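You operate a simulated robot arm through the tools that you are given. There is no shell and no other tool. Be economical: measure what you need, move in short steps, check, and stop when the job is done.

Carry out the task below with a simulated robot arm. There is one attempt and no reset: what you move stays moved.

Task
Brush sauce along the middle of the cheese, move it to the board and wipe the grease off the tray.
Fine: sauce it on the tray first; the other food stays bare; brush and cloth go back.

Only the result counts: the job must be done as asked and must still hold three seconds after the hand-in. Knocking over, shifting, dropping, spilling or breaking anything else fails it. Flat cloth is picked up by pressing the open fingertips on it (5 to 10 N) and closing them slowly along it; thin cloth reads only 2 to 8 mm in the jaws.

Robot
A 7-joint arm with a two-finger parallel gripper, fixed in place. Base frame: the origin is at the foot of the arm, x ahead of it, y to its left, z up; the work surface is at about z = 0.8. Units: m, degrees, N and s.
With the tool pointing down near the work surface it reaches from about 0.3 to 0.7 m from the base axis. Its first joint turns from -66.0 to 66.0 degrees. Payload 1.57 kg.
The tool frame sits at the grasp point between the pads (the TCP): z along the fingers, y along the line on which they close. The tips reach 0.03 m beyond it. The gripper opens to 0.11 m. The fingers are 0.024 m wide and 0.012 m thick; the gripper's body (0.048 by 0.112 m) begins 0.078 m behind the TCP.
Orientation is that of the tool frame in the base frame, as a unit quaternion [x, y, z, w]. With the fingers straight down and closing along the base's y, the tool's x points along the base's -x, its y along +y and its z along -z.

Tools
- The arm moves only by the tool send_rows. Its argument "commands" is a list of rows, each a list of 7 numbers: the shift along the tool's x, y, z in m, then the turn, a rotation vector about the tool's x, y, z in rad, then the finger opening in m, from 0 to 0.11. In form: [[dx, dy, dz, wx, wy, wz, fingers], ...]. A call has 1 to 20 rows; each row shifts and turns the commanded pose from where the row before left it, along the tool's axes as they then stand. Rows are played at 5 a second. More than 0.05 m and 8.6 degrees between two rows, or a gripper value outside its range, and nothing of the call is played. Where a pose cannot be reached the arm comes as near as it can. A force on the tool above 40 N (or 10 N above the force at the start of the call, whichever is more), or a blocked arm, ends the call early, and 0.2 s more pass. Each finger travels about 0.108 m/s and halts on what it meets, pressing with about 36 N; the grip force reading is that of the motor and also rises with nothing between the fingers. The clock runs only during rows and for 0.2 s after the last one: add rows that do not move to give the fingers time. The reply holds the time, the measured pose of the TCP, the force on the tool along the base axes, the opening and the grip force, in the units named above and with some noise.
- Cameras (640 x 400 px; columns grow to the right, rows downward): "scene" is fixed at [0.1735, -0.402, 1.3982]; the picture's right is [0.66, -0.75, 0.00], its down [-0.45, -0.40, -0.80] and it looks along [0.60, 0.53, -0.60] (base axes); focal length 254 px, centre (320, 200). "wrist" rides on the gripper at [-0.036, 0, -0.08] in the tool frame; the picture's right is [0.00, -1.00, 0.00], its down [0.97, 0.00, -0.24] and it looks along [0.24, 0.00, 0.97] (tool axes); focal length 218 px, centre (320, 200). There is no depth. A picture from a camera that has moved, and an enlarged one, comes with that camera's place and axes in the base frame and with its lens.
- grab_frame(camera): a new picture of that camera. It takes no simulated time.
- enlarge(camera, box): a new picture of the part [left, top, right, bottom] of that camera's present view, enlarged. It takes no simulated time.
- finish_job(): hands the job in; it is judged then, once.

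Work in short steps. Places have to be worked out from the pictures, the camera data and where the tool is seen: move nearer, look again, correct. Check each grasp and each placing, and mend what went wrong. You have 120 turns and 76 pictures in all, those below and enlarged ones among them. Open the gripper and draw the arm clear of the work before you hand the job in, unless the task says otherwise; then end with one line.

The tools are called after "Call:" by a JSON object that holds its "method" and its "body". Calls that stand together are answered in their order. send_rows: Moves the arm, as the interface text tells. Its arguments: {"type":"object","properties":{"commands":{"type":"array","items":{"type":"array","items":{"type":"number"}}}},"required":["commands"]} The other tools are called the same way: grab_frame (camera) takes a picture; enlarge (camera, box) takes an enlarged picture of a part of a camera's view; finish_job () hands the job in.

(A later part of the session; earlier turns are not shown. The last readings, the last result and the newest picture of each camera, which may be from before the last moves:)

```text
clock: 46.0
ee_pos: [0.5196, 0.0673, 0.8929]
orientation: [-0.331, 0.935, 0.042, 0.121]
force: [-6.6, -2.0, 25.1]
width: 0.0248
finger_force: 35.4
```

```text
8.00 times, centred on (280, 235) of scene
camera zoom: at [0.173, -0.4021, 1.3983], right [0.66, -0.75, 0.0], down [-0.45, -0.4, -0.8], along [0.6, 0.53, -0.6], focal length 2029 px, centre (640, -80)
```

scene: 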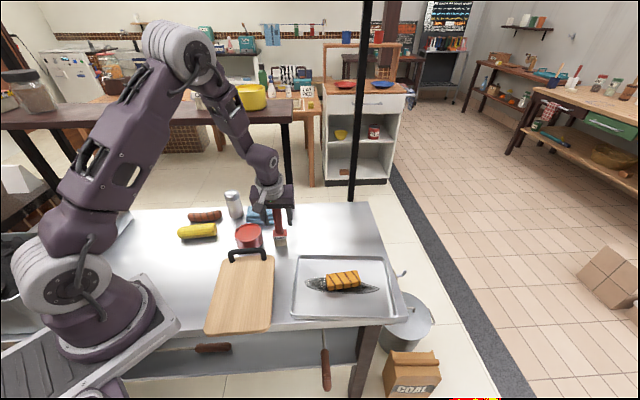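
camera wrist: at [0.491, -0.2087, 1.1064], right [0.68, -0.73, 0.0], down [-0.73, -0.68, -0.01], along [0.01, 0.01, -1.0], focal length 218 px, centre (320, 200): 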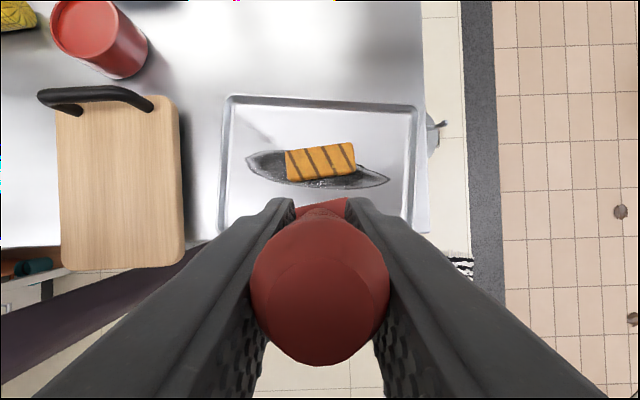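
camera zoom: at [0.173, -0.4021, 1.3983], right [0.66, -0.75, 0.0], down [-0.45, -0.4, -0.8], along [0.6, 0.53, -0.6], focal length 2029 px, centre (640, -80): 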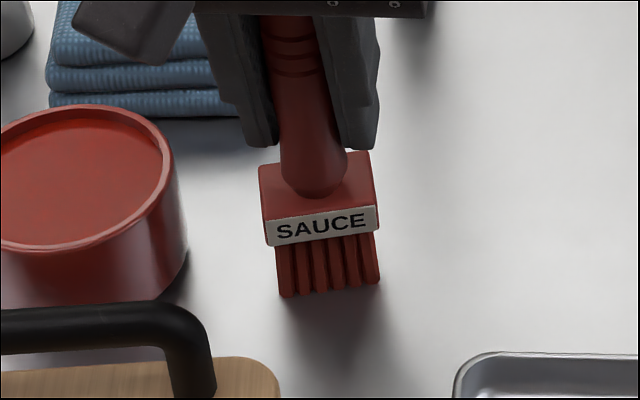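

Contact. Ease 1 mm, then open slowly.

Call:
{"method": "send_rows", "body": {"commands": [[-0.0003, 0, -0.0011, 0, 0, 0, 0.005], [0, 0, 0, 0, 0, 0, 0.02], [0, 0, 0, 0, 0, 0, 0.03], [0, 0, 0, 0, 0, 0, 0.04], [0, 0, 0, 0, 0, 0, 0.055], [0, 0, 0, 0, 0, 0, 0.055]]}}

Call:
{"method": "enlarge", "body": {"camera": "scene", "box": [230, 190, 320, 270]}}

```text
clock: 47.4
ee_pos: [0.52, 0.0687, 0.8947]
orientation: [-0.331, 0.935, 0.042, 0.12]
force: [-0.1, -0.4, 0.0]
width: 0.0551
finger_force: 0.1
```

```text
5.00 times, centred on (275, 230) of scene
camera zoom: at [0.1735, -0.402, 1.3982], right [0.66, -0.75, 0.0], down [-0.45, -0.4, -0.8], along [0.6, 0.53, -0.6], focal length 1268 px, centre (545, 50)
```

zoom: 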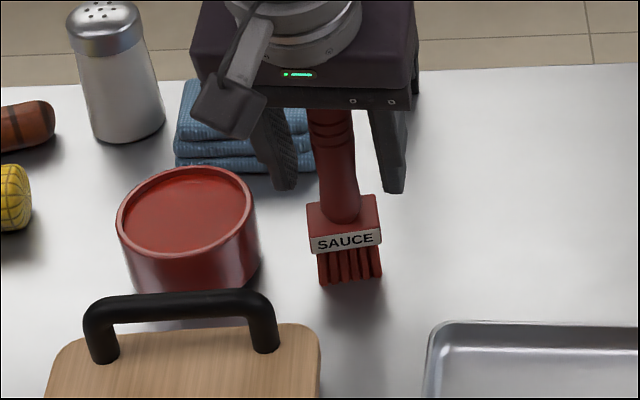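

Brush stands upright at its place. Lift clear, undo the small yaw.

Call:
{"method": "send_rows", "body": {"commands": [[-0.0077, 0, -0.029, 0, 0, 0, 0.06], [-0.0077, 0, -0.029, 0, 0, 0, 0.06], [-0.0077, 0, -0.029, 0, 0, 0, 0.06], [-0.0077, 0, -0.029, 0, 0, 0, 0.06], [0, 0, 0, -0.018, 0, -0.068, 0.06], [0.028, -0.035, -0.006, 0, 0, 0, 0.09], [0.028, -0.035, -0.006, 0, 0, 0, 0.11], [0.028, -0.035, -0.006, 0, 0, 0, 0.11], [0.028, -0.035, -0.006, 0, 0, 0, 0.11], [0.028, -0.035, -0.006, 0, 0, 0, 0.11], [0, 0, 0, 0, 0.13, 0, 0.11], [0, 0, 0, 0, 0.13, 0, 0.11], [0, 0, 0, 0, 0, 0, 0.11]]}}

Call:
{"method": "grab_frame", "body": {"camera": "wrist"}}

Call:
{"method": "enlarge", "body": {"camera": "scene", "box": [180, 170, 420, 340]}}

```text
clock: 50.2
ee_pos: [0.535, -0.1564, 1.0076]
orientation: [-0.367, 0.93, -0.001, -0.003]
force: [0.1, -0.6, 0.2]
width: 0.1097
finger_force: 0.0
```

```text
37 pictures are left
camera wrist: at [0.562, -0.1311, 1.0886], right [0.68, -0.73, 0.0], down [-0.71, -0.66, 0.25], along [-0.18, -0.17, -0.97], focal length 218 px, centre (320, 200)
```

wrist: 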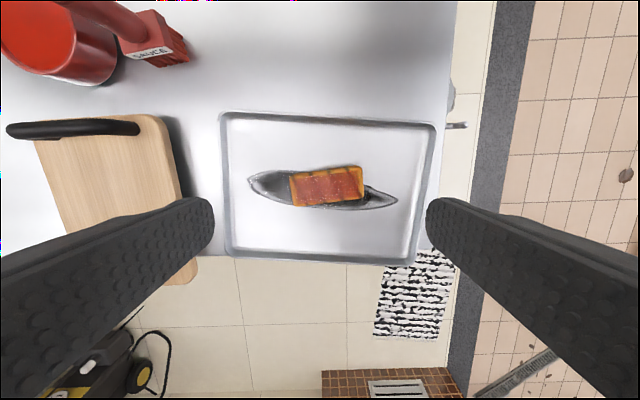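

```text
2.35 times, centred on (300, 255) of scene
camera zoom: at [0.1735, -0.402, 1.3982], right [0.66, -0.75, 0.0], down [-0.45, -0.4, -0.8], along [0.6, 0.53, -0.6], focal length 597 px, centre (367, 71)
```

zoom: 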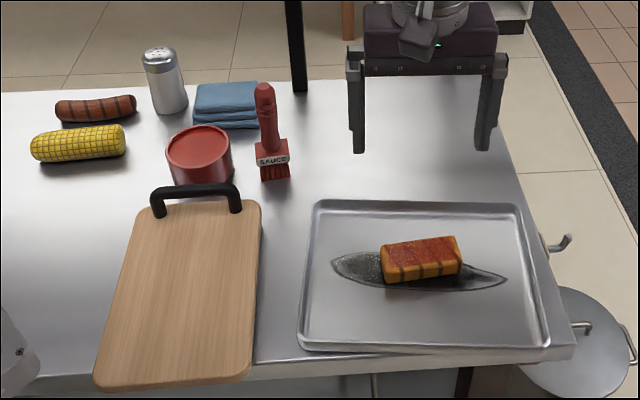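

Cheese centre now r≈.488, n≈.272, yaw ≈7°. Align the open fingers to its two ends and descend to just above.

Call:
{"method": "send_rows", "body": {"commands": [[0.012, -0.01, 0, 0, 0, -0.125, 0.11], [0, 0, 0.044, 0, 0, 0, 0.11], [0, 0, 0.044, 0, 0, 0, 0.11], [0, 0, 0.044, 0, 0, 0, 0.11], [0, 0, 0, 0, 0, 0, 0.11]]}}

Call:
{"method": "grab_frame", "body": {"camera": "wrist"}}

Call:
{"method": "enlarge", "body": {"camera": "scene", "box": [290, 210, 400, 300]}}

```text
clock: 51.4
ee_pos: [0.5317, -0.1731, 0.8758]
orientation: [-0.424, 0.906, 0.0, -0.003]
force: [-0.2, -0.3, -0.1]
width: 0.1099
finger_force: 0.0
```

```text
35 pictures are left
camera wrist: at [0.5554, -0.1441, 0.956], right [0.77, -0.64, 0.0], down [-0.62, -0.74, 0.24], along [-0.16, -0.19, -0.97], focal length 218 px, centre (320, 200)
```

wrist: 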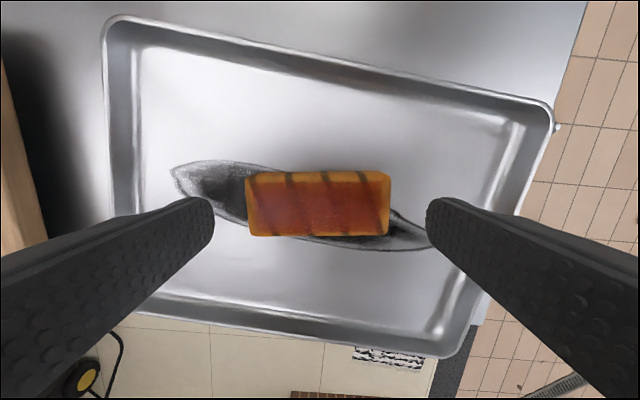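

```text
4.44 times, centred on (345, 255) of scene
camera zoom: at [0.1735, -0.402, 1.3982], right [0.66, -0.75, 0.0], down [-0.45, -0.4, -0.8], along [0.6, 0.53, -0.6], focal length 1127 px, centre (209, -44)
```

zoom: 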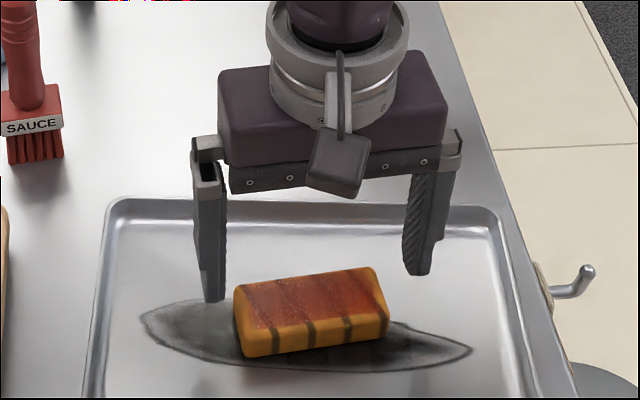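

Well centred. Descend to z≈.839 (tips ~.809) and close.

Call:
{"method": "send_rows", "body": {"commands": [[-0.001, 0, 0.018, 0, 0, 0, 0.11], [0, 0, 0.0185, 0, 0, 0, 0.11], [0, 0, 0, 0, 0, 0, 0.11]]}}

```text
clock: 52.2
ee_pos: [0.5333, -0.1729, 0.8387]
orientation: [-0.424, 0.906, -0.001, -0.003]
force: [-0.5, -0.1, -0.3]
width: 0.1102
finger_force: 0.1
```

Call:
{"method": "send_rows", "body": {"commands": [[0, 0, 0, 0, 0, 0, 0.1], [0, 0, 0, 0, 0, 0, 0.093], [0, 0, 0, 0, 0, 0, 0.088], [0, 0, 0, 0, 0, 0, 0.084], [0, 0, 0, 0, 0, 0, 0.08], [0, 0, 0, 0, 0, 0, 0.076], [0, 0, 0, 0, 0, 0, 0.072], [0, 0, 0, 0, 0, 0, 0.072]]}}

```text
clock: 54.0
ee_pos: [0.5334, -0.1723, 0.8388]
orientation: [-0.424, 0.906, -0.001, -0.002]
force: [0.0, -0.5, 0.2]
width: 0.089
finger_force: 36.2
```

Gripped at 89 mm. Lift 0.08 m.

Call:
{"method": "send_rows", "body": {"commands": [[0, 0, -0.01, 0, 0, 0, 0.07], [0, 0, -0.03, 0, 0, 0, 0.07], [0, 0, -0.04, 0, 0, 0, 0.07], [0, 0, 0, 0, 0, 0, 0.07]]}}

Call:
{"method": "enlarge", "body": {"camera": "scene", "box": [280, 190, 410, 320]}}

```text
clock: 55.0
ee_pos: [0.5353, -0.1728, 0.9209]
orientation: [-0.424, 0.906, 0.0, -0.003]
force: [0.1, 0.1, -1.0]
width: 0.0893
finger_force: 36.0
```

```text
3.08 times, centred on (345, 255) of scene
camera zoom: at [0.1735, -0.402, 1.3982], right [0.66, -0.75, 0.0], down [-0.45, -0.4, -0.8], along [0.6, 0.53, -0.6], focal length 780 px, centre (243, 31)
```

zoom: 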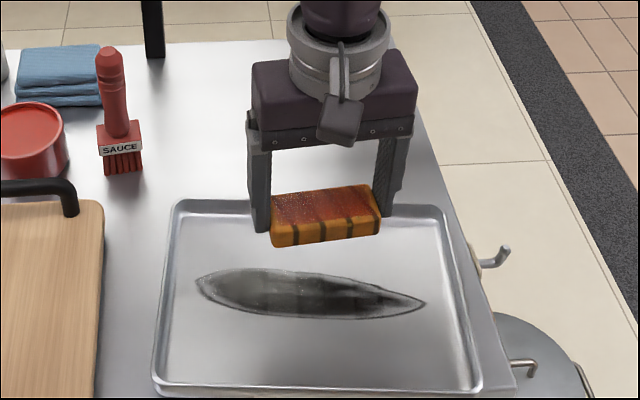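

Cheese lifted cleanly. Carry to the board centre (r≈.226, n≈.25), undoing the yaw.

Call:
{"method": "send_rows", "body": {"commands": [[0, 0, 0, 0, 0, 0.125, 0.07], [0.0038, 0.044, 0, 0, 0, 0, 0.07], [0.0038, 0.044, 0, 0, 0, 0, 0.07], [0.0038, 0.044, 0, 0, 0, 0, 0.07], [0.0038, 0.044, 0, 0, 0, 0, 0.07], [0.0038, 0.044, 0, 0, 0, 0, 0.07], [0.0038, 0.044, 0, 0, 0, 0, 0.07], [0, 0, 0, 0, 0, 0, 0.07], [0, 0, 0, 0, 0, 0, 0.07]]}}

Call:
{"method": "enlarge", "body": {"camera": "scene", "box": [180, 210, 320, 340]}}

Call:
{"method": "grab_frame", "body": {"camera": "wrist"}}

```text
clock: 57.0
ee_pos: [0.3366, 0.0028, 0.9192]
orientation: [-0.366, 0.93, -0.001, -0.003]
force: [0.4, -0.5, -0.7]
width: 0.0891
finger_force: 35.7
```

```text
3.08 times, centred on (250, 275) of scene
camera zoom: at [0.1735, -0.402, 1.3982], right [0.66, -0.75, 0.0], down [-0.45, -0.4, -0.8], along [0.6, 0.53, -0.6], focal length 780 px, centre (535, -31)
```

zoom: 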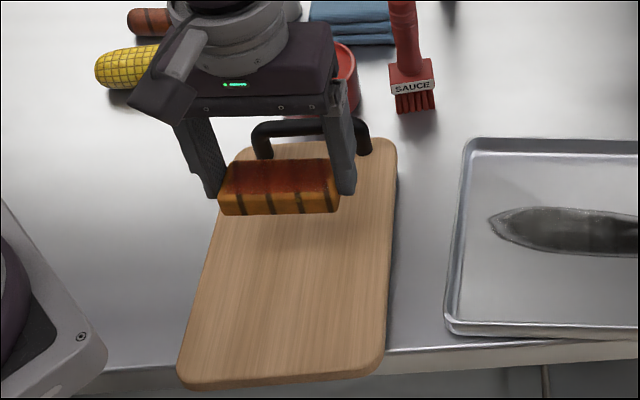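

```text
31 pictures are left
camera wrist: at [0.3638, 0.0293, 1.0], right [0.68, -0.73, 0.0], down [-0.71, -0.66, 0.24], along [-0.18, -0.17, -0.97], focal length 218 px, centre (320, 200)
```

wrist: 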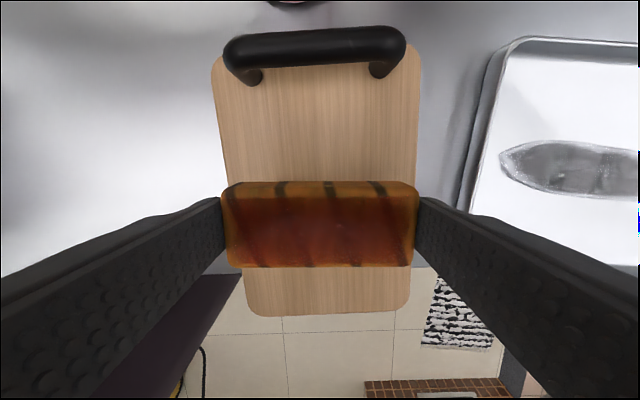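

Centred over the board. Lower to z≈.870 first.

Call:
{"method": "send_rows", "body": {"commands": [[0, 0, 0.025, 0, 0, 0, 0.07], [0, 0, 0.024, 0, 0, 0, 0.07], [0, 0, 0, 0, 0, 0, 0.07]]}}

Call:
{"method": "enlarge", "body": {"camera": "scene", "box": [200, 230, 300, 330]}}

```text
clock: 57.8
ee_pos: [0.3358, 0.004, 0.8697]
orientation: [-0.366, 0.931, -0.001, -0.002]
force: [0.5, -0.4, -0.6]
width: 0.089
finger_force: 36.0
```

```text
4.00 times, centred on (250, 280) of scene
camera zoom: at [0.1735, -0.402, 1.3982], right [0.66, -0.75, 0.0], down [-0.45, -0.4, -0.8], along [0.6, 0.53, -0.6], focal length 1015 px, centre (600, -120)
```

zoom: 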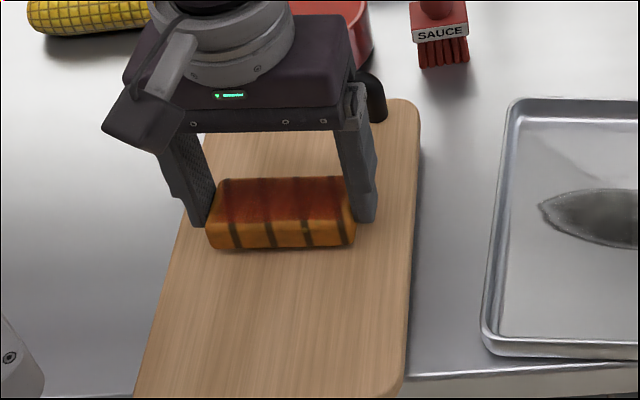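

Call:
{"method": "send_rows", "body": {"commands": [[0, 0, 0.002, 0, 0, 0, 0.07], [0, 0, 0.002, 0, 0, 0, 0.07], [0, 0, 0.002, 0, 0, 0, 0.07], [0, 0, 0.002, 0, 0, 0, 0.07], [0, 0, 0, 0, 0, 0, 0.07]]}}

```text
clock: 59.0
ee_pos: [0.337, 0.0051, 0.8635]
orientation: [-0.367, 0.93, -0.001, -0.003]
force: [-2.4, -0.2, 36.5]
width: 0.0891
finger_force: 35.8
```

Contact. Ease up and open.

Call:
{"method": "send_rows", "body": {"commands": [[0, 0, -0.0016, 0, 0, 0, 0.07], [0, 0, 0, 0, 0, 0, 0.092], [0, 0, 0, 0, 0, 0, 0.098], [0, 0, 0, 0, 0, 0, 0.11], [0, 0, 0, 0, 0, 0, 0.11], [0, 0, -0.03, 0, 0, 0, 0.11], [0, 0, -0.04, 0, 0, 0, 0.11], [0, 0, -0.04, 0, 0, 0, 0.11], [0, 0, 0, 0, 0, 0, 0.11]]}}

Call:
{"method": "enlarge", "body": {"camera": "scene", "box": [180, 180, 420, 340]}}

```text
clock: 61.0
ee_pos: [0.3376, 0.0059, 0.9741]
orientation: [-0.366, 0.931, -0.001, -0.003]
force: [0.7, -1.0, 0.1]
width: 0.1099
finger_force: 0.1
```

```text
2.50 times, centred on (300, 260) of scene
camera zoom: at [0.1735, -0.402, 1.3982], right [0.66, -0.75, 0.0], down [-0.45, -0.4, -0.8], along [0.6, 0.53, -0.6], focal length 634 px, centre (370, 50)
```

zoom: 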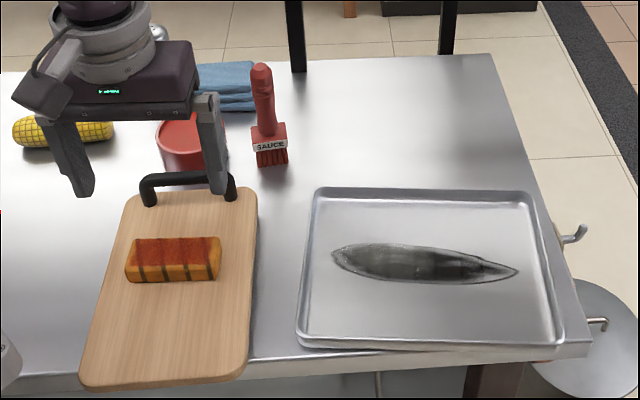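

Cheese is on the board. Next the cloth: it lies under the shelf (n≈.55), so I tilt the wrist 30° back from the shelf and approach to look closely, fingers narrowed to pass the brush.

Call:
{"method": "send_rows", "body": {"commands": [[0, 0, -0.03, 0, 0, 0, 0.08], [0, 0, 0, 0, -0.13, 0, 0.08], [0, 0, 0, 0, -0.13, 0, 0.08], [0, 0, 0, 0, -0.13, 0, 0.08], [0, 0, 0, 0, -0.13, 0, 0.08], [-0.039, 0, 0.0225, 0, 0, 0, 0.08], [-0.039, 0, 0.0225, 0, 0, 0, 0.08], [-0.039, 0, 0.0225, 0, 0, 0, 0.08], [-0.039, 0, 0.0225, 0, 0, 0, 0.08], [0, 0, 0, 0, 0, 0, 0.08]]}}

Call:
{"method": "grab_frame", "body": {"camera": "wrist"}}

Call:
{"method": "grab_frame", "body": {"camera": "scene"}}

```text
clock: 63.2
ee_pos: [0.4689, 0.1281, 0.979]
orientation: [-0.359, 0.913, 0.07, 0.178]
force: [-0.5, 0.2, 0.1]
width: 0.08
finger_force: 0.1
out of reach, approached as far as the arm can: row 5
```

```text
28 pictures are left
camera wrist: at [0.4718, 0.131, 1.0674], right [0.68, -0.73, 0.0], down [-0.72, -0.68, -0.14], along [0.1, 0.1, -0.99], focal length 218 px, centre (320, 200)
```

wrist: 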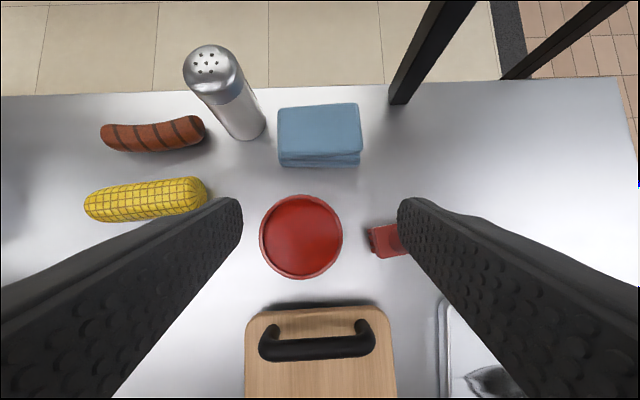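

```text
27 pictures are left
```

scene: 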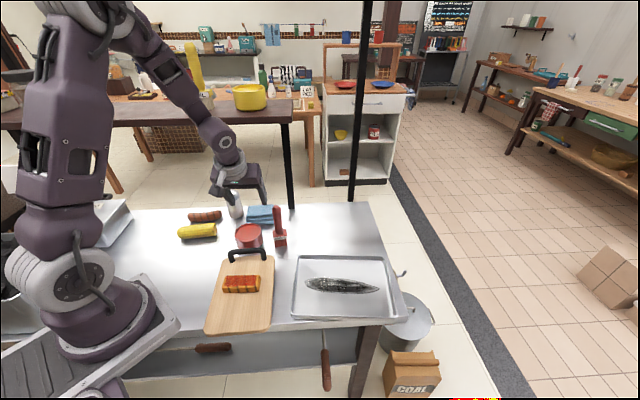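

Tilt reached 22°. Cloth block: r .177–.273, n .514–.578, top ≈.828; shaker's edge at r≈.158. Add the missing tilt here and check.

Call:
{"method": "send_rows", "body": {"commands": [[0, 0, 0, 0, -0.07, 0, 0.08], [0, 0, 0, 0, -0.07, 0, 0.08], [0, 0, 0, 0, 0, 0, 0.08]]}}

```text
clock: 64.0
ee_pos: [0.4673, 0.1276, 0.9802]
orientation: [-0.354, 0.899, 0.095, 0.241]
force: [0.7, -0.5, 0.3]
width: 0.08
finger_force: 0.1
```

30° reached. Move to above the cloth (n .535, z .90).

Call:
{"method": "send_rows", "body": {"commands": [[-0.0135, 0, 0.0305, 0, 0, 0, 0.08], [-0.0135, 0, 0.0305, 0, 0, 0, 0.08], [-0.0135, 0, 0.0305, 0, 0, 0, 0.08], [-0.0135, 0, 0.0305, 0, 0, 0, 0.08], [0, 0, 0, 0, 0, 0, 0.08]]}}

Call:
{"method": "grab_frame", "body": {"camera": "wrist"}}

Call:
{"method": "enlarge", "body": {"camera": "scene", "box": [180, 80, 320, 250]}}

```text
clock: 65.2
ee_pos: [0.5466, 0.2004, 0.9]
orientation: [-0.354, 0.899, 0.095, 0.241]
force: [1.0, -0.8, 0.2]
width: 0.0799
finger_force: 0.0
```

```text
26 pictures are left
camera wrist: at [0.541, 0.1958, 0.9885], right [0.68, -0.73, 0.0], down [-0.7, -0.65, -0.28], along [0.2, 0.19, -0.96], focal length 218 px, centre (320, 200)
```

wrist: 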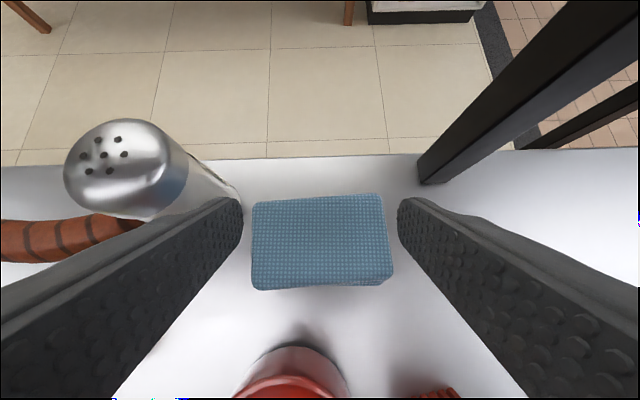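

```text
2.35 times, centred on (250, 165) of scene
camera zoom: at [0.1736, -0.402, 1.3982], right [0.66, -0.75, 0.0], down [-0.45, -0.4, -0.8], along [0.6, 0.53, -0.6], focal length 597 px, centre (485, 282)
```

zoom: 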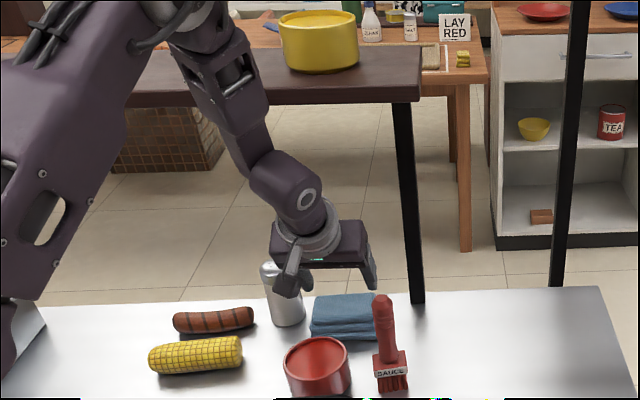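

Clear of shelf. Cloth centre r≈.224, n≈.545, yaw ≈3.5°. Align, open to 0.105 and descend to just above it.

Call:
{"method": "send_rows", "body": {"commands": [[0.013, 0.001, -0.0075, 0, 0, 0, 0.08], [0, 0, 0, -0.03, 0, -0.052, 0.105], [0.0088, 0, 0.0152, 0, 0, 0, 0.105], [0.0088, 0, 0.0152, 0, 0, 0, 0.105], [0, 0, 0, 0, 0, 0, 0.105]]}}

Call:
{"method": "grab_frame", "body": {"camera": "wrist"}}

Call:
{"method": "enlarge", "body": {"camera": "scene", "box": [215, 170, 295, 240]}}

```text
clock: 66.4
ee_pos: [0.535, 0.1922, 0.8655]
orientation: [-0.38, 0.888, 0.101, 0.239]
force: [0.9, 0.6, -0.1]
width: 0.1051
finger_force: 0.2
```

```text
24 pictures are left
camera wrist: at [0.5292, 0.1862, 0.9533], right [0.72, -0.69, 0.0], down [-0.66, -0.7, -0.28], along [0.19, 0.2, -0.96], focal length 218 px, centre (320, 200)
```

wrist: 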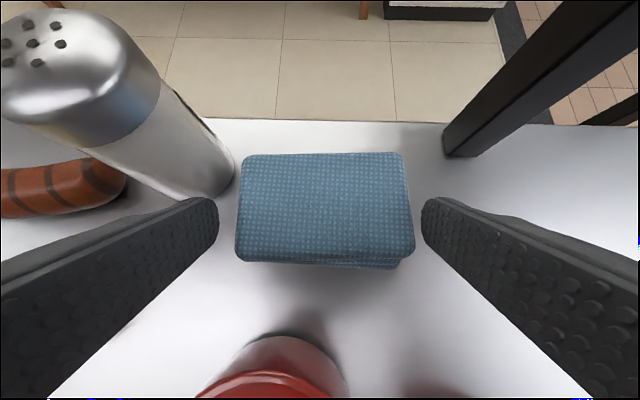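

```text
5.71 times, centred on (255, 205) of scene
camera zoom: at [0.1735, -0.402, 1.3982], right [0.66, -0.75, 0.0], down [-0.45, -0.4, -0.8], along [0.6, 0.53, -0.6], focal length 1450 px, centre (691, 171)
```

zoom: 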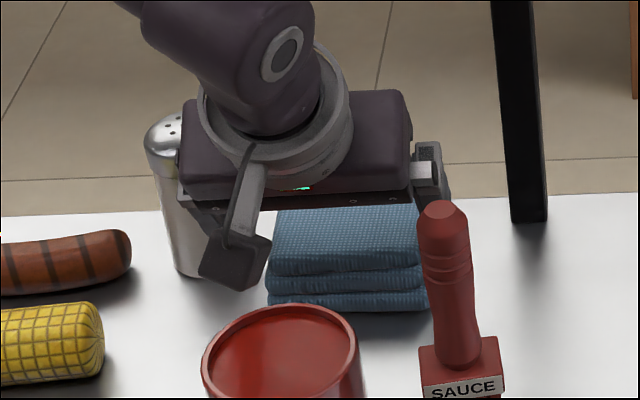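

Shift 3 mm right, open fully and descend to z≈.839 beside the stack.

Call:
{"method": "send_rows", "body": {"commands": [[0, -0.003, 0, 0, 0, 0, 0.11], [0.0045, 0, 0.0078, 0, 0, 0, 0.11], [0.0045, 0, 0.0078, 0, 0, 0, 0.11], [0.0045, 0, 0.0078, 0, 0, 0, 0.11], [0, 0, 0, 0, 0, 0, 0.11]]}}

Call:
{"method": "grab_frame", "body": {"camera": "wrist"}}

```text
clock: 67.6
ee_pos: [0.537, 0.1911, 0.8382]
orientation: [-0.38, 0.888, 0.102, 0.239]
force: [0.7, 0.7, 0.1]
width: 0.11
finger_force: 0.1
```

```text
22 pictures are left
camera wrist: at [0.5315, 0.1837, 0.9266], right [0.72, -0.69, 0.0], down [-0.66, -0.7, -0.28], along [0.19, 0.2, -0.96], focal length 218 px, centre (320, 200)
```

wrist: 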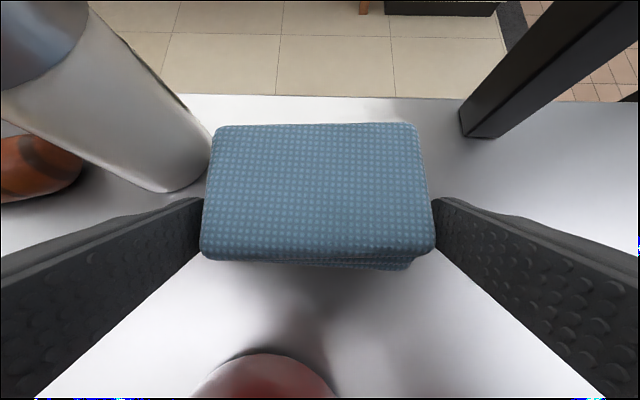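

Fingers straddle the folded stack without force. Close slowly.

Call:
{"method": "send_rows", "body": {"commands": [[0, 0, 0, 0, 0, 0, 0.105], [0, 0, 0, 0, 0, 0, 0.1], [0, 0, 0, 0, 0, 0, 0.095], [0, 0, 0, 0, 0, 0, 0.09], [0, 0, 0, 0, 0, 0, 0.085], [0, 0, 0, 0, 0, 0, 0.08], [0, 0, 0, 0, 0, 0, 0.08]]}}

Call:
{"method": "grab_frame", "body": {"camera": "wrist"}}

```text
clock: 69.2
ee_pos: [0.5372, 0.1894, 0.8409]
orientation: [-0.38, 0.888, 0.102, 0.239]
force: [0.4, 0.3, 0.4]
width: 0.0991
finger_force: 36.3
```

```text
21 pictures are left
camera wrist: at [0.5314, 0.1837, 0.9267], right [0.72, -0.69, 0.0], down [-0.66, -0.7, -0.28], along [0.19, 0.2, -0.96], focal length 218 px, centre (320, 200)
```

wrist: 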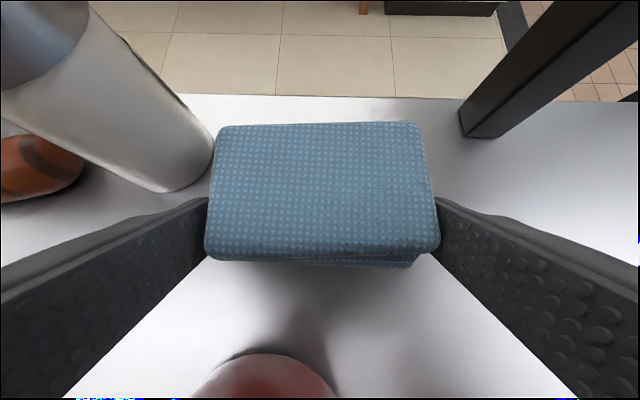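

Block gripped at 99 mm. Lift 0.09 m, back away from the shelf, then raise further to clear the brush.

Call:
{"method": "send_rows", "body": {"commands": [[-0.005, 0, -0.0087, 0, 0, 0, 0.08], [-0.0125, 0, -0.0216, 0, 0, 0, 0.08], [-0.0125, 0, -0.0216, 0, 0, 0, 0.08], [-0.015, 0, -0.026, 0, 0, 0, 0.08], [0.026, 0, -0.015, 0, 0, 0, 0.08], [0.026, 0, -0.015, 0, 0, 0, 0.08], [-0.015, 0, -0.026, 0, 0, 0, 0.08], [-0.015, 0, -0.026, 0, 0, 0, 0.08], [0, 0, 0, 0, 0, 0, 0.08]]}}

Call:
{"method": "enlarge", "body": {"camera": "scene", "box": [190, 130, 310, 260]}}

```text
clock: 71.2
ee_pos: [0.4954, 0.1447, 0.9897]
orientation: [-0.381, 0.888, 0.102, 0.238]
force: [-0.6, 0.1, -0.7]
width: 0.0991
finger_force: 35.7
```

```text
3.08 times, centred on (250, 195) of scene
camera zoom: at [0.1735, -0.402, 1.3982], right [0.66, -0.75, 0.0], down [-0.45, -0.4, -0.8], along [0.6, 0.53, -0.6], focal length 780 px, centre (535, 215)
```

zoom: 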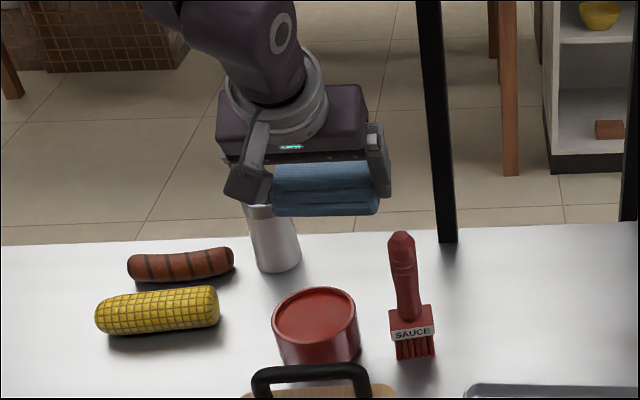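

Cloth carried cleanly. Move back over the board area, rotate to align with the grease (−8°), then across to the grease's left end at height.

Call:
{"method": "send_rows", "body": {"commands": [[0.0325, 0, -0.0188, 0, 0, 0, 0.08], [0.0325, 0, -0.0188, 0, 0, 0, 0.08], [0.0325, 0, -0.0188, 0, 0, 0, 0.08], [0.0325, 0, -0.0188, 0, 0, 0, 0.08], [0, 0, 0, 0.0425, 0, 0.0735, 0.08], [0, 0, 0, 0.0425, 0, 0.0735, 0.08], [0.0132, -0.0402, 0.0062, 0, 0, 0, 0.08], [0.0132, -0.0402, 0.0062, 0, 0, 0, 0.08], [0.0132, -0.0402, 0.0062, 0, 0, 0, 0.08], [0.0132, -0.0402, 0.0062, 0, 0, 0, 0.08], [0.0132, -0.0402, 0.0062, 0, 0, 0, 0.08], [0, 0, 0, 0, 0, 0, 0.08]]}}

Call:
{"method": "enlarge", "body": {"camera": "scene", "box": [250, 190, 420, 330]}}

```text
clock: 73.8
ee_pos: [0.4783, -0.1504, 0.9288]
orientation: [-0.304, 0.916, 0.082, 0.246]
force: [-0.9, -0.1, -0.8]
width: 0.0989
finger_force: 36.4
```

```text
2.86 times, centred on (335, 260) of scene
camera zoom: at [0.1735, -0.402, 1.3982], right [0.66, -0.75, 0.0], down [-0.45, -0.4, -0.8], along [0.6, 0.53, -0.6], focal length 725 px, centre (277, 29)
```

zoom: 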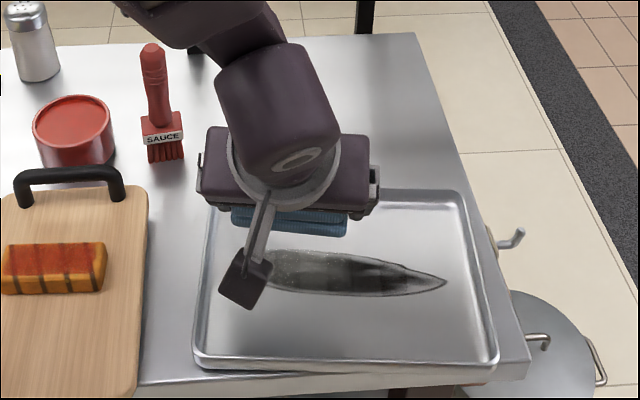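

Positioned. Shift 4 mm left and lower to just above tray floor.

Call:
{"method": "send_rows", "body": {"commands": [[0.0135, 0.004, 0.0234, 0, 0, 0, 0.08], [0.0135, 0, 0.0234, 0, 0, 0, 0.08], [0.0125, 0, 0.0217, 0, 0, 0, 0.08], [0, 0, 0, 0, 0, 0, 0.08]]}}

Call:
{"method": "enlarge", "body": {"camera": "scene", "box": [280, 210, 400, 320]}}

```text
clock: 74.8
ee_pos: [0.4774, -0.1446, 0.8499]
orientation: [-0.305, 0.916, 0.083, 0.246]
force: [-0.4, 0.3, 0.6]
width: 0.0991
finger_force: 36.2
```

```text
3.64 times, centred on (340, 265) of scene
camera zoom: at [0.1735, -0.402, 1.3982], right [0.66, -0.75, 0.0], down [-0.45, -0.4, -0.8], along [0.6, 0.53, -0.6], focal length 922 px, centre (247, -36)
```

zoom: 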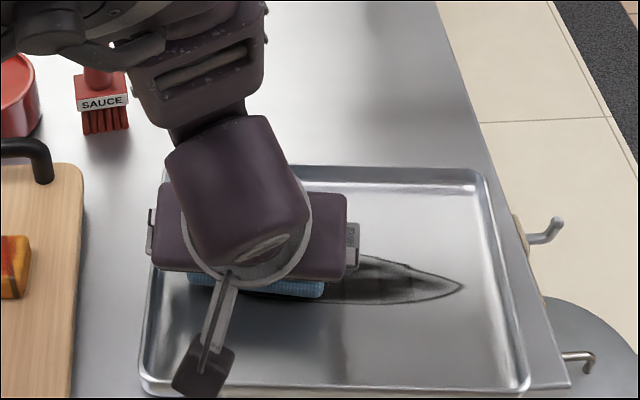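

Lower in 1 mm steps to touch.

Call:
{"method": "send_rows", "body": {"commands": [[0.0005, 0, 0.0009, 0, 0, 0, 0.08], [0.0005, 0, 0.0009, 0, 0, 0, 0.08], [0.0005, 0, 0.0009, 0, 0, 0, 0.08], [0, 0, 0, 0, 0, 0, 0.08]]}}

```text
clock: 75.8
ee_pos: [0.4767, -0.1457, 0.8472]
orientation: [-0.304, 0.917, 0.081, 0.247]
force: [1.1, -0.5, 0.3]
width: 0.0992
finger_force: 35.9
```

Call:
{"method": "send_rows", "body": {"commands": [[0.0005, 0, 0.0009, 0, 0, 0, 0.08], [0.0004, 0, 0.0007, 0, 0, 0, 0.08], [0, 0, 0, 0, 0, 0, 0.08]]}}

```text
clock: 76.6
ee_pos: [0.4784, -0.145, 0.8449]
orientation: [-0.303, 0.917, 0.082, 0.247]
force: [-0.3, 0.1, -1.0]
width: 0.0994
finger_force: 35.9
```

Call:
{"method": "send_rows", "body": {"commands": [[0.0004, 0, 0.0007, 0, 0, 0, 0.08], [0, 0, 0, 0, 0, 0, 0.08]]}}

```text
clock: 77.2
ee_pos: [0.4782, -0.1466, 0.8445]
orientation: [-0.305, 0.916, 0.083, 0.246]
force: [-0.6, 0.2, -0.4]
width: 0.0991
finger_force: 36.4
```

Call:
{"method": "send_rows", "body": {"commands": [[0.0004, 0, 0.0007, 0, 0, 0, 0.08], [0, 0, 0, 0, 0, 0, 0.08]]}}

```text
clock: 77.8
ee_pos: [0.4759, -0.1466, 0.8442]
orientation: [-0.304, 0.916, 0.082, 0.247]
force: [-0.2, 0.8, 0.4]
width: 0.099
finger_force: 36.7
```

Call:
{"method": "send_rows", "body": {"commands": [[0.0004, 0, 0.0007, 0, 0, 0, 0.08], [0, 0, 0, 0, 0, 0, 0.08]]}}

```text
clock: 78.4
ee_pos: [0.4754, -0.1453, 0.8423]
orientation: [-0.305, 0.916, 0.081, 0.246]
force: [-0.2, -1.2, 2.6]
width: 0.0991
finger_force: 35.7
```

Touch begins. Add 0.5 mm and see force.

Call:
{"method": "send_rows", "body": {"commands": [[0.0002, 0, 0.0004, 0, 0, 0, 0.08], [0, 0, 0, 0, 0, 0, 0.08]]}}

```text
clock: 79.0
ee_pos: [0.4765, -0.1461, 0.8421]
orientation: [-0.303, 0.917, 0.081, 0.247]
force: [-1.5, -1.2, 15.3]
width: 0.0992
finger_force: 35.8
```

15 N — ease 0.2 mm and start the first wiping strokes.

Call:
{"method": "send_rows", "body": {"commands": [[-0.0001, 0, -0.0002, 0, 0, 0, 0.08], [0, -0.005, 0, 0, 0, 0, 0.08], [0, -0.005, 0, 0, 0, 0, 0.08], [0, -0.005, 0, 0, 0, 0, 0.08], [0, -0.005, 0, 0, 0, 0, 0.08], [0, -0.005, 0, 0, 0, 0, 0.08], [0, -0.005, 0, 0, 0, 0, 0.08]]}}

Call:
{"method": "enlarge", "body": {"camera": "scene", "box": [280, 210, 400, 320]}}

```text
clock: 80.6
ee_pos: [0.4945, -0.17, 0.8428]
orientation: [-0.304, 0.916, 0.083, 0.247]
force: [-5.3, 6.0, 16.7]
width: 0.099
finger_force: 35.7
```

```text
3.64 times, centred on (340, 265) of scene
camera zoom: at [0.1732, -0.4017, 1.3984], right [0.66, -0.75, 0.0], down [-0.45, -0.4, -0.8], along [0.6, 0.53, -0.6], focal length 922 px, centre (247, -36)
```

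zoom: 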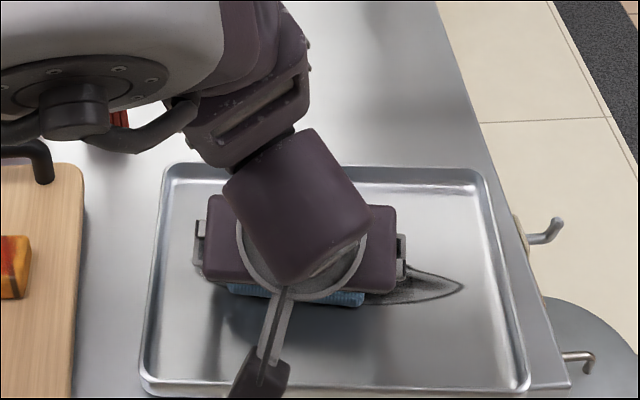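

Tray has not moved, lateral force is moderate, and the wiped strip looks clean. Continue to the right end.

Call:
{"method": "send_rows", "body": {"commands": [[-0.0001, -0.006, -0.0001, 0, 0, 0, 0.08], [0, -0.006, 0, 0, 0, 0, 0.08], [0, -0.006, 0, 0, 0, 0, 0.08], [0, -0.006, 0, 0, 0, 0, 0.08], [0, -0.006, 0, 0, 0, 0, 0.08], [0, -0.006, 0, 0, 0, 0, 0.08], [0, -0.006, 0, 0, 0, 0, 0.08], [0, -0.006, 0, 0, 0, 0, 0.08], [0, -0.006, 0, 0, 0, 0, 0.08], [0, -0.006, 0, 0, 0, 0, 0.08], [0, -0.006, 0, 0, 0, 0, 0.08], [0, -0.006, 0, 0, 0, 0, 0.08], [0, -0.006, 0, 0, 0, 0, 0.08]]}}

Call:
{"method": "enlarge", "body": {"camera": "scene", "box": [280, 210, 400, 320]}}

```text
clock: 83.4
ee_pos: [0.5408, -0.2317, 0.842]
orientation: [-0.305, 0.916, 0.082, 0.246]
force: [-5.5, 5.9, 18.4]
width: 0.0988
finger_force: 36.1
```

```text
3.64 times, centred on (340, 265) of scene
camera zoom: at [0.1731, -0.4017, 1.3984], right [0.66, -0.75, 0.0], down [-0.45, -0.4, -0.8], along [0.6, 0.53, -0.6], focal length 922 px, centre (247, -36)
```

zoom: 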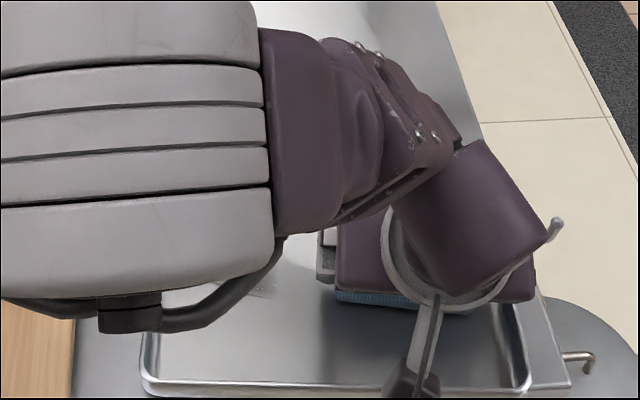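

Right end reached. Stroke back the same line to the left.

Call:
{"method": "send_rows", "body": {"commands": [[0, 0.006, 0, 0, 0, 0, 0.08], [0, 0.006, 0, 0, 0, 0, 0.08], [0, 0.006, 0, 0, 0, 0, 0.08], [0, 0.006, 0, 0, 0, 0, 0.08], [0, 0.006, 0, 0, 0, 0, 0.08], [0, 0.006, 0, 0, 0, 0, 0.08], [0, 0.006, 0, 0, 0, 0, 0.08], [0, 0.006, 0, 0, 0, 0, 0.08], [0, 0.006, 0, 0, 0, 0, 0.08], [0, 0.006, 0, 0, 0, 0, 0.08], [0, 0.006, 0, 0, 0, 0, 0.08], [0, 0.006, 0, 0, 0, 0, 0.08], [0, 0.006, 0, 0, 0, 0, 0.08], [0, 0.006, 0, 0, 0, 0, 0.08], [0, 0.006, 0, 0, 0, 0, 0.08], [0, 0.006, 0, 0, 0, 0, 0.08], [0, 0.006, 0, 0, 0, 0, 0.08], [0, 0.006, 0, 0, 0, 0, 0.08]]}}

```text
clock: 87.2
ee_pos: [0.4769, -0.1443, 0.8436]
orientation: [-0.305, 0.916, 0.083, 0.246]
force: [0.5, -0.6, 0.5]
width: 0.0988
finger_force: 35.8
```

Contact was lost near the left end; press 0.6 mm and check.

Call:
{"method": "send_rows", "body": {"commands": [[0.0003, 0, 0.0006, 0, 0, 0, 0.08], [0, 0, 0, 0, 0, 0, 0.08]]}}

```text
clock: 87.8
ee_pos: [0.476, -0.1446, 0.8421]
orientation: [-0.304, 0.916, 0.082, 0.247]
force: [-4.0, 2.4, 12.8]
width: 0.0988
finger_force: 35.7
```

12.8 N. Rub the left part right and back, then lift and move aside to inspect.

Call:
{"method": "send_rows", "body": {"commands": [[0, -0.006, 0, 0, 0, 0, 0.08], [0, -0.006, 0, 0, 0, 0, 0.08], [0, -0.006, 0, 0, 0, 0, 0.08], [0, -0.006, 0, 0, 0, 0, 0.08], [0, -0.006, 0, 0, 0, 0, 0.08], [0, -0.006, 0, 0, 0, 0, 0.08], [0.0001, 0.006, 0.0001, 0, 0, 0, 0.08], [0, 0.006, 0, 0, 0, 0, 0.08], [0, 0.006, 0, 0, 0, 0, 0.08], [0, 0.006, 0, 0, 0, 0, 0.08], [0, 0.006, 0, 0, 0, 0, 0.08], [0, 0.006, 0, 0, 0, 0, 0.08], [-0.005, 0, -0.0087, 0, 0, 0, 0.08], [-0.02, 0, -0.0346, 0, 0, 0, 0.08], [-0.02, 0, -0.0346, 0, 0, 0, 0.08], [0, 0.045, 0, 0, 0, 0, 0.08], [0, 0.045, 0, 0, 0, 0, 0.08], [0, 0.04, 0, 0, 0, 0, 0.08], [0, 0, 0, 0, 0, 0, 0.08]]}}

Call:
{"method": "enlarge", "body": {"camera": "scene", "box": [280, 210, 400, 320]}}

```text
clock: 91.8
ee_pos: [0.3999, -0.0418, 0.9312]
orientation: [-0.304, 0.917, 0.082, 0.246]
force: [-0.5, -0.8, -0.1]
width: 0.0991
finger_force: 35.7
```

```text
3.64 times, centred on (340, 265) of scene
camera zoom: at [0.1735, -0.402, 1.3982], right [0.66, -0.75, 0.0], down [-0.45, -0.4, -0.8], along [0.6, 0.53, -0.6], focal length 922 px, centre (247, -36)
```

zoom: 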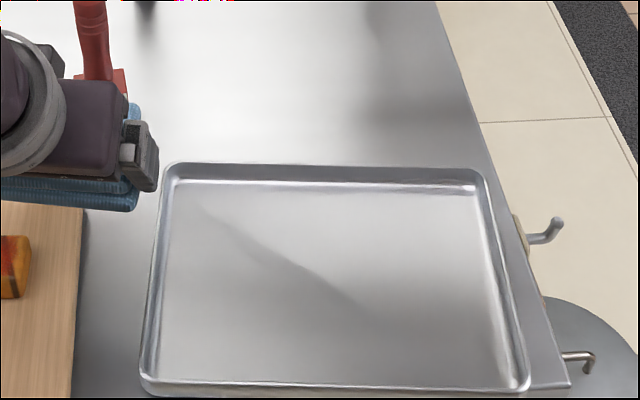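

Tray is clean and unmoved. Now return the cloth by the reverse path: raise, go over board, undo the rotation.

Call:
{"method": "send_rows", "body": {"commands": [[-0.015, 0, -0.026, 0, 0, 0, 0.08], [-0.015, 0, -0.026, 0, 0, 0, 0.08], [-0.0162, 0.0357, 0.0094, 0, 0, 0, 0.08], [-0.0162, 0.0357, 0.0094, 0, 0, 0, 0.08], [0, 0, 0, -0.0425, 0, -0.0735, 0.08], [0, 0, 0, -0.0425, 0, -0.0735, 0.08], [0, 0, 0, 0, 0, 0, 0.08]]}}

```text
clock: 93.4
ee_pos: [0.3906, 0.0424, 0.9871]
orientation: [-0.381, 0.888, 0.102, 0.238]
force: [-0.6, 0.0, -0.3]
width: 0.099
finger_force: 36.0
out of reach, approached as far as the arm can: row 2
```

Go forward to stage in front of the shelf (n≈.46).

Call:
{"method": "send_rows", "body": {"commands": [[-0.0318, -0.0012, 0.0184, 0, 0, 0, 0.08], [-0.0318, -0.0012, 0.0184, 0, 0, 0, 0.08], [-0.0318, -0.0012, 0.0184, 0, 0, 0, 0.08], [-0.0318, -0.0011, 0.0184, 0, 0, 0, 0.08], [0, 0, 0, 0, 0, 0, 0.08]]}}

```text
clock: 94.6
ee_pos: [0.4947, 0.1461, 0.9864]
orientation: [-0.38, 0.888, 0.102, 0.239]
force: [-0.4, -0.2, -0.2]
width: 0.0991
finger_force: 36.3
```

Lower in front of the brush line, slide under the shelf, and lower to 1.5 cm above.

Call:
{"method": "send_rows", "body": {"commands": [[0.0141, 0, 0.0244, 0, 0, 0, 0.08], [0.0141, 0, 0.0244, 0, 0, 0, 0.08], [-0.0263, 0, 0.0152, 0, 0, 0, 0.08], [-0.0263, -0.001, 0.0152, 0, 0, 0, 0.08], [0, 0, 0, 0, 0, 0, 0.08], [0.0125, 0, 0.0217, 0, 0, 0, 0.08], [0.0125, 0, 0.0217, 0, 0, 0, 0.08], [0.0125, 0, 0.0217, 0, 0, 0, 0.08], [0, 0, 0, 0, 0, 0, 0.08]]}}

Call:
{"method": "enlarge", "body": {"camera": "scene", "box": [215, 170, 295, 240]}}

Call:
{"method": "grab_frame", "body": {"camera": "wrist"}}

```text
clock: 96.6
ee_pos: [0.5365, 0.189, 0.855]
orientation: [-0.38, 0.888, 0.102, 0.239]
force: [-0.9, -0.2, 0.6]
width: 0.0988
finger_force: 35.9
```

```text
5.71 times, centred on (255, 205) of scene
camera zoom: at [0.1735, -0.402, 1.3982], right [0.66, -0.75, 0.0], down [-0.45, -0.4, -0.8], along [0.6, 0.53, -0.6], focal length 1450 px, centre (691, 171)
```

zoom: 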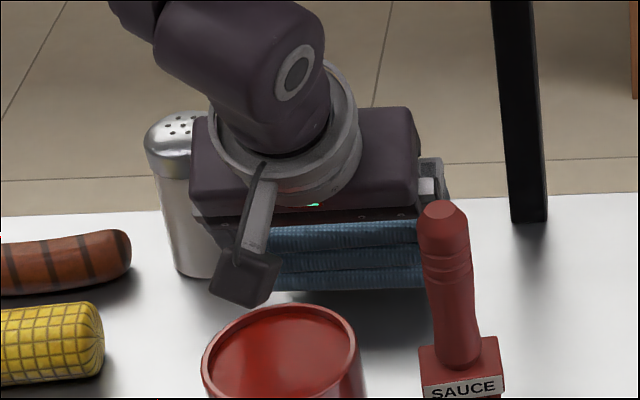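

```text
13 pictures are left
camera wrist: at [0.5309, 0.1833, 0.9432], right [0.72, -0.69, 0.0], down [-0.66, -0.7, -0.28], along [0.19, 0.2, -0.96], focal length 218 px, centre (320, 200)
```

wrist: 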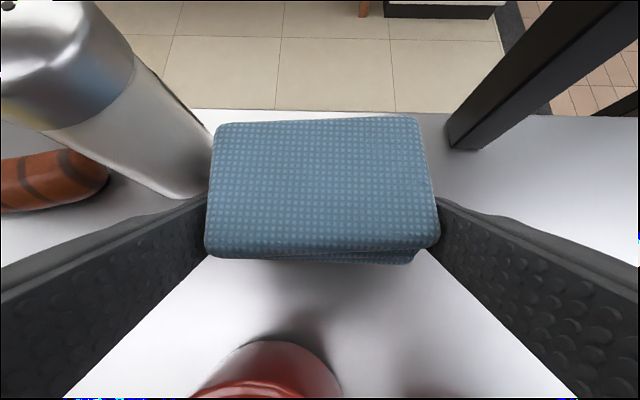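

Clear of everything. Lower 13 mm in small steps.

Call:
{"method": "send_rows", "body": {"commands": [[0.0025, 0, 0.0043, 0, 0, 0, 0.08], [0.002, 0, 0.0035, 0, 0, 0, 0.08], [0.001, 0, 0.0017, 0, 0, 0, 0.08], [0.0005, 0, 0.0009, 0, 0, 0, 0.08], [0, 0, 0, 0, 0, 0, 0.08]]}}

```text
clock: 97.8
ee_pos: [0.5371, 0.1892, 0.8436]
orientation: [-0.379, 0.888, 0.101, 0.239]
force: [0.5, 0.3, 0.1]
width: 0.0993
finger_force: 35.9
```

Call:
{"method": "send_rows", "body": {"commands": [[0.0005, 0, 0.0009, 0, 0, 0, 0.08], [0.0005, 0, 0.0009, 0, 0, 0, 0.08], [0.0005, 0, 0.0009, 0, 0, 0, 0.08], [0, 0, 0, 0, 0, 0, 0.08]]}}

```text
clock: 98.8
ee_pos: [0.5361, 0.189, 0.841]
orientation: [-0.38, 0.888, 0.102, 0.239]
force: [0.0, 0.5, -0.8]
width: 0.099
finger_force: 35.6
```

Call:
{"method": "send_rows", "body": {"commands": [[0.0005, 0, 0.0009, 0, 0, 0, 0.08], [0.0005, 0, 0.0009, 0, 0, 0, 0.08], [0, 0, 0, 0, 0, 0, 0.08]]}}

```text
clock: 99.6
ee_pos: [0.5378, 0.1888, 0.8381]
orientation: [-0.38, 0.887, 0.103, 0.24]
force: [-0.8, -0.1, -0.1]
width: 0.0989
finger_force: 35.9
```

Call:
{"method": "send_rows", "body": {"commands": [[0.0005, 0, 0.0009, 0, 0, 0, 0.08], [0.0003, 0, 0.0005, 0, 0, 0, 0.08], [0, 0, 0, 0, 0, 0, 0.08]]}}

```text
clock: 100.4
ee_pos: [0.5369, 0.1874, 0.8389]
orientation: [-0.381, 0.887, 0.102, 0.24]
force: [-3.5, -0.5, 25.2]
width: 0.0991
finger_force: 36.0
```

Touching the table (25 N). Ease up 1 mm and open evenly.

Call:
{"method": "send_rows", "body": {"commands": [[-0.0006, 0, -0.001, 0, 0, 0, 0.08], [0, 0, 0, 0, 0, 0, 0.102], [0, 0, 0, 0, 0, 0, 0.106], [0, 0, 0, 0, 0, 0, 0.11], [0, 0, 0, 0, 0, 0, 0.11]]}}

Call:
{"method": "grab_frame", "body": {"camera": "wrist"}}

```text
clock: 101.6
ee_pos: [0.5384, 0.1879, 0.839]
orientation: [-0.38, 0.888, 0.102, 0.239]
force: [0.5, 0.1, 0.2]
width: 0.1101
finger_force: 0.0
```

```text
12 pictures are left
camera wrist: at [0.5316, 0.1829, 0.9259], right [0.72, -0.69, 0.0], down [-0.66, -0.7, -0.28], along [0.19, 0.2, -0.96], focal length 218 px, centre (320, 200)
```

wrist: 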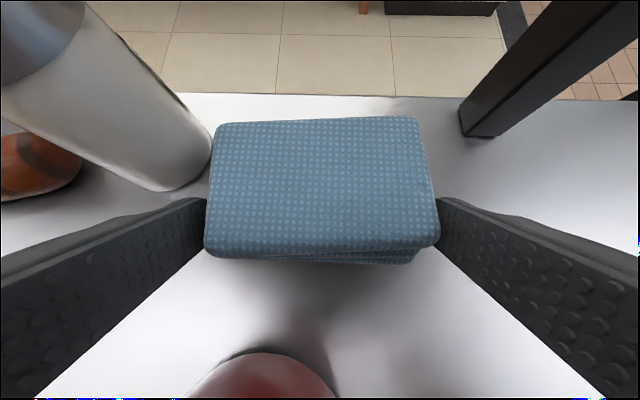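

Released at its old place. Retreat: straight up, narrow, back out from the shelf, then up.

Call:
{"method": "send_rows", "body": {"commands": [[-0.005, 0, -0.0087, 0, 0, 0, 0.11], [-0.0125, 0, -0.0216, 0, 0, 0, 0.11], [-0.0125, 0, -0.0216, 0, 0, 0, 0.11], [0, 0, 0, 0, 0, 0, 0.08], [-0.01, 0, -0.0173, 0, 0, 0, 0.08], [0.026, 0, -0.015, 0, 0, 0, 0.08], [0.026, 0, -0.015, 0, 0, 0, 0.08], [-0.015, 0, -0.026, 0, 0, 0, 0.08], [-0.015, 0, -0.026, 0, 0, 0, 0.08], [0.026, 0, -0.015, 0, 0, 0, 0.08], [0.026, 0, -0.015, 0, 0, 0, 0.08], [0.026, 0, -0.015, 0, 0, 0, 0.08], [0.026, 0, -0.015, 0, 0, 0, 0.11], [-0.015, 0, -0.026, 0, 0, 0, 0.11], [0, 0, 0, 0, 0, 0, 0.11]]}}

Call:
{"method": "grab_frame", "body": {"camera": "scene"}}

Call:
{"method": "enlarge", "body": {"camera": "scene", "box": [160, 170, 420, 340]}}

```text
clock: 104.8
ee_pos: [0.4125, 0.0575, 1.0078]
orientation: [-0.381, 0.888, 0.103, 0.238]
force: [-0.1, 0.9, 0.3]
width: 0.1099
finger_force: 0.1
```

```text
11 pictures are left
```

scene: 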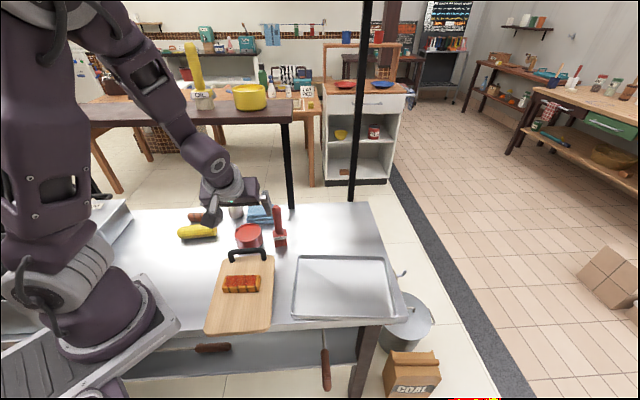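

```text
2.35 times, centred on (290, 255) of scene
camera zoom: at [0.1735, -0.402, 1.3982], right [0.66, -0.75, 0.0], down [-0.45, -0.4, -0.8], along [0.6, 0.53, -0.6], focal length 597 px, centre (391, 71)
```

zoom: 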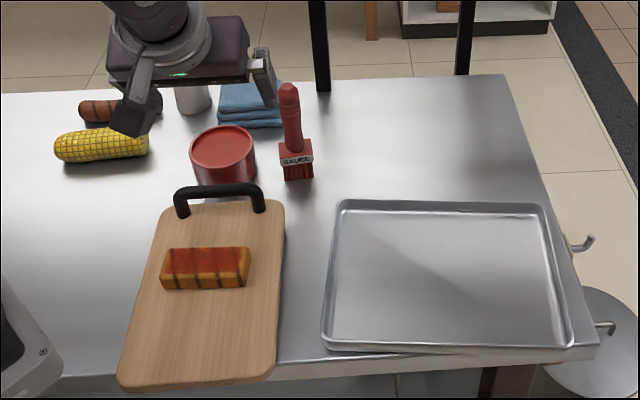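

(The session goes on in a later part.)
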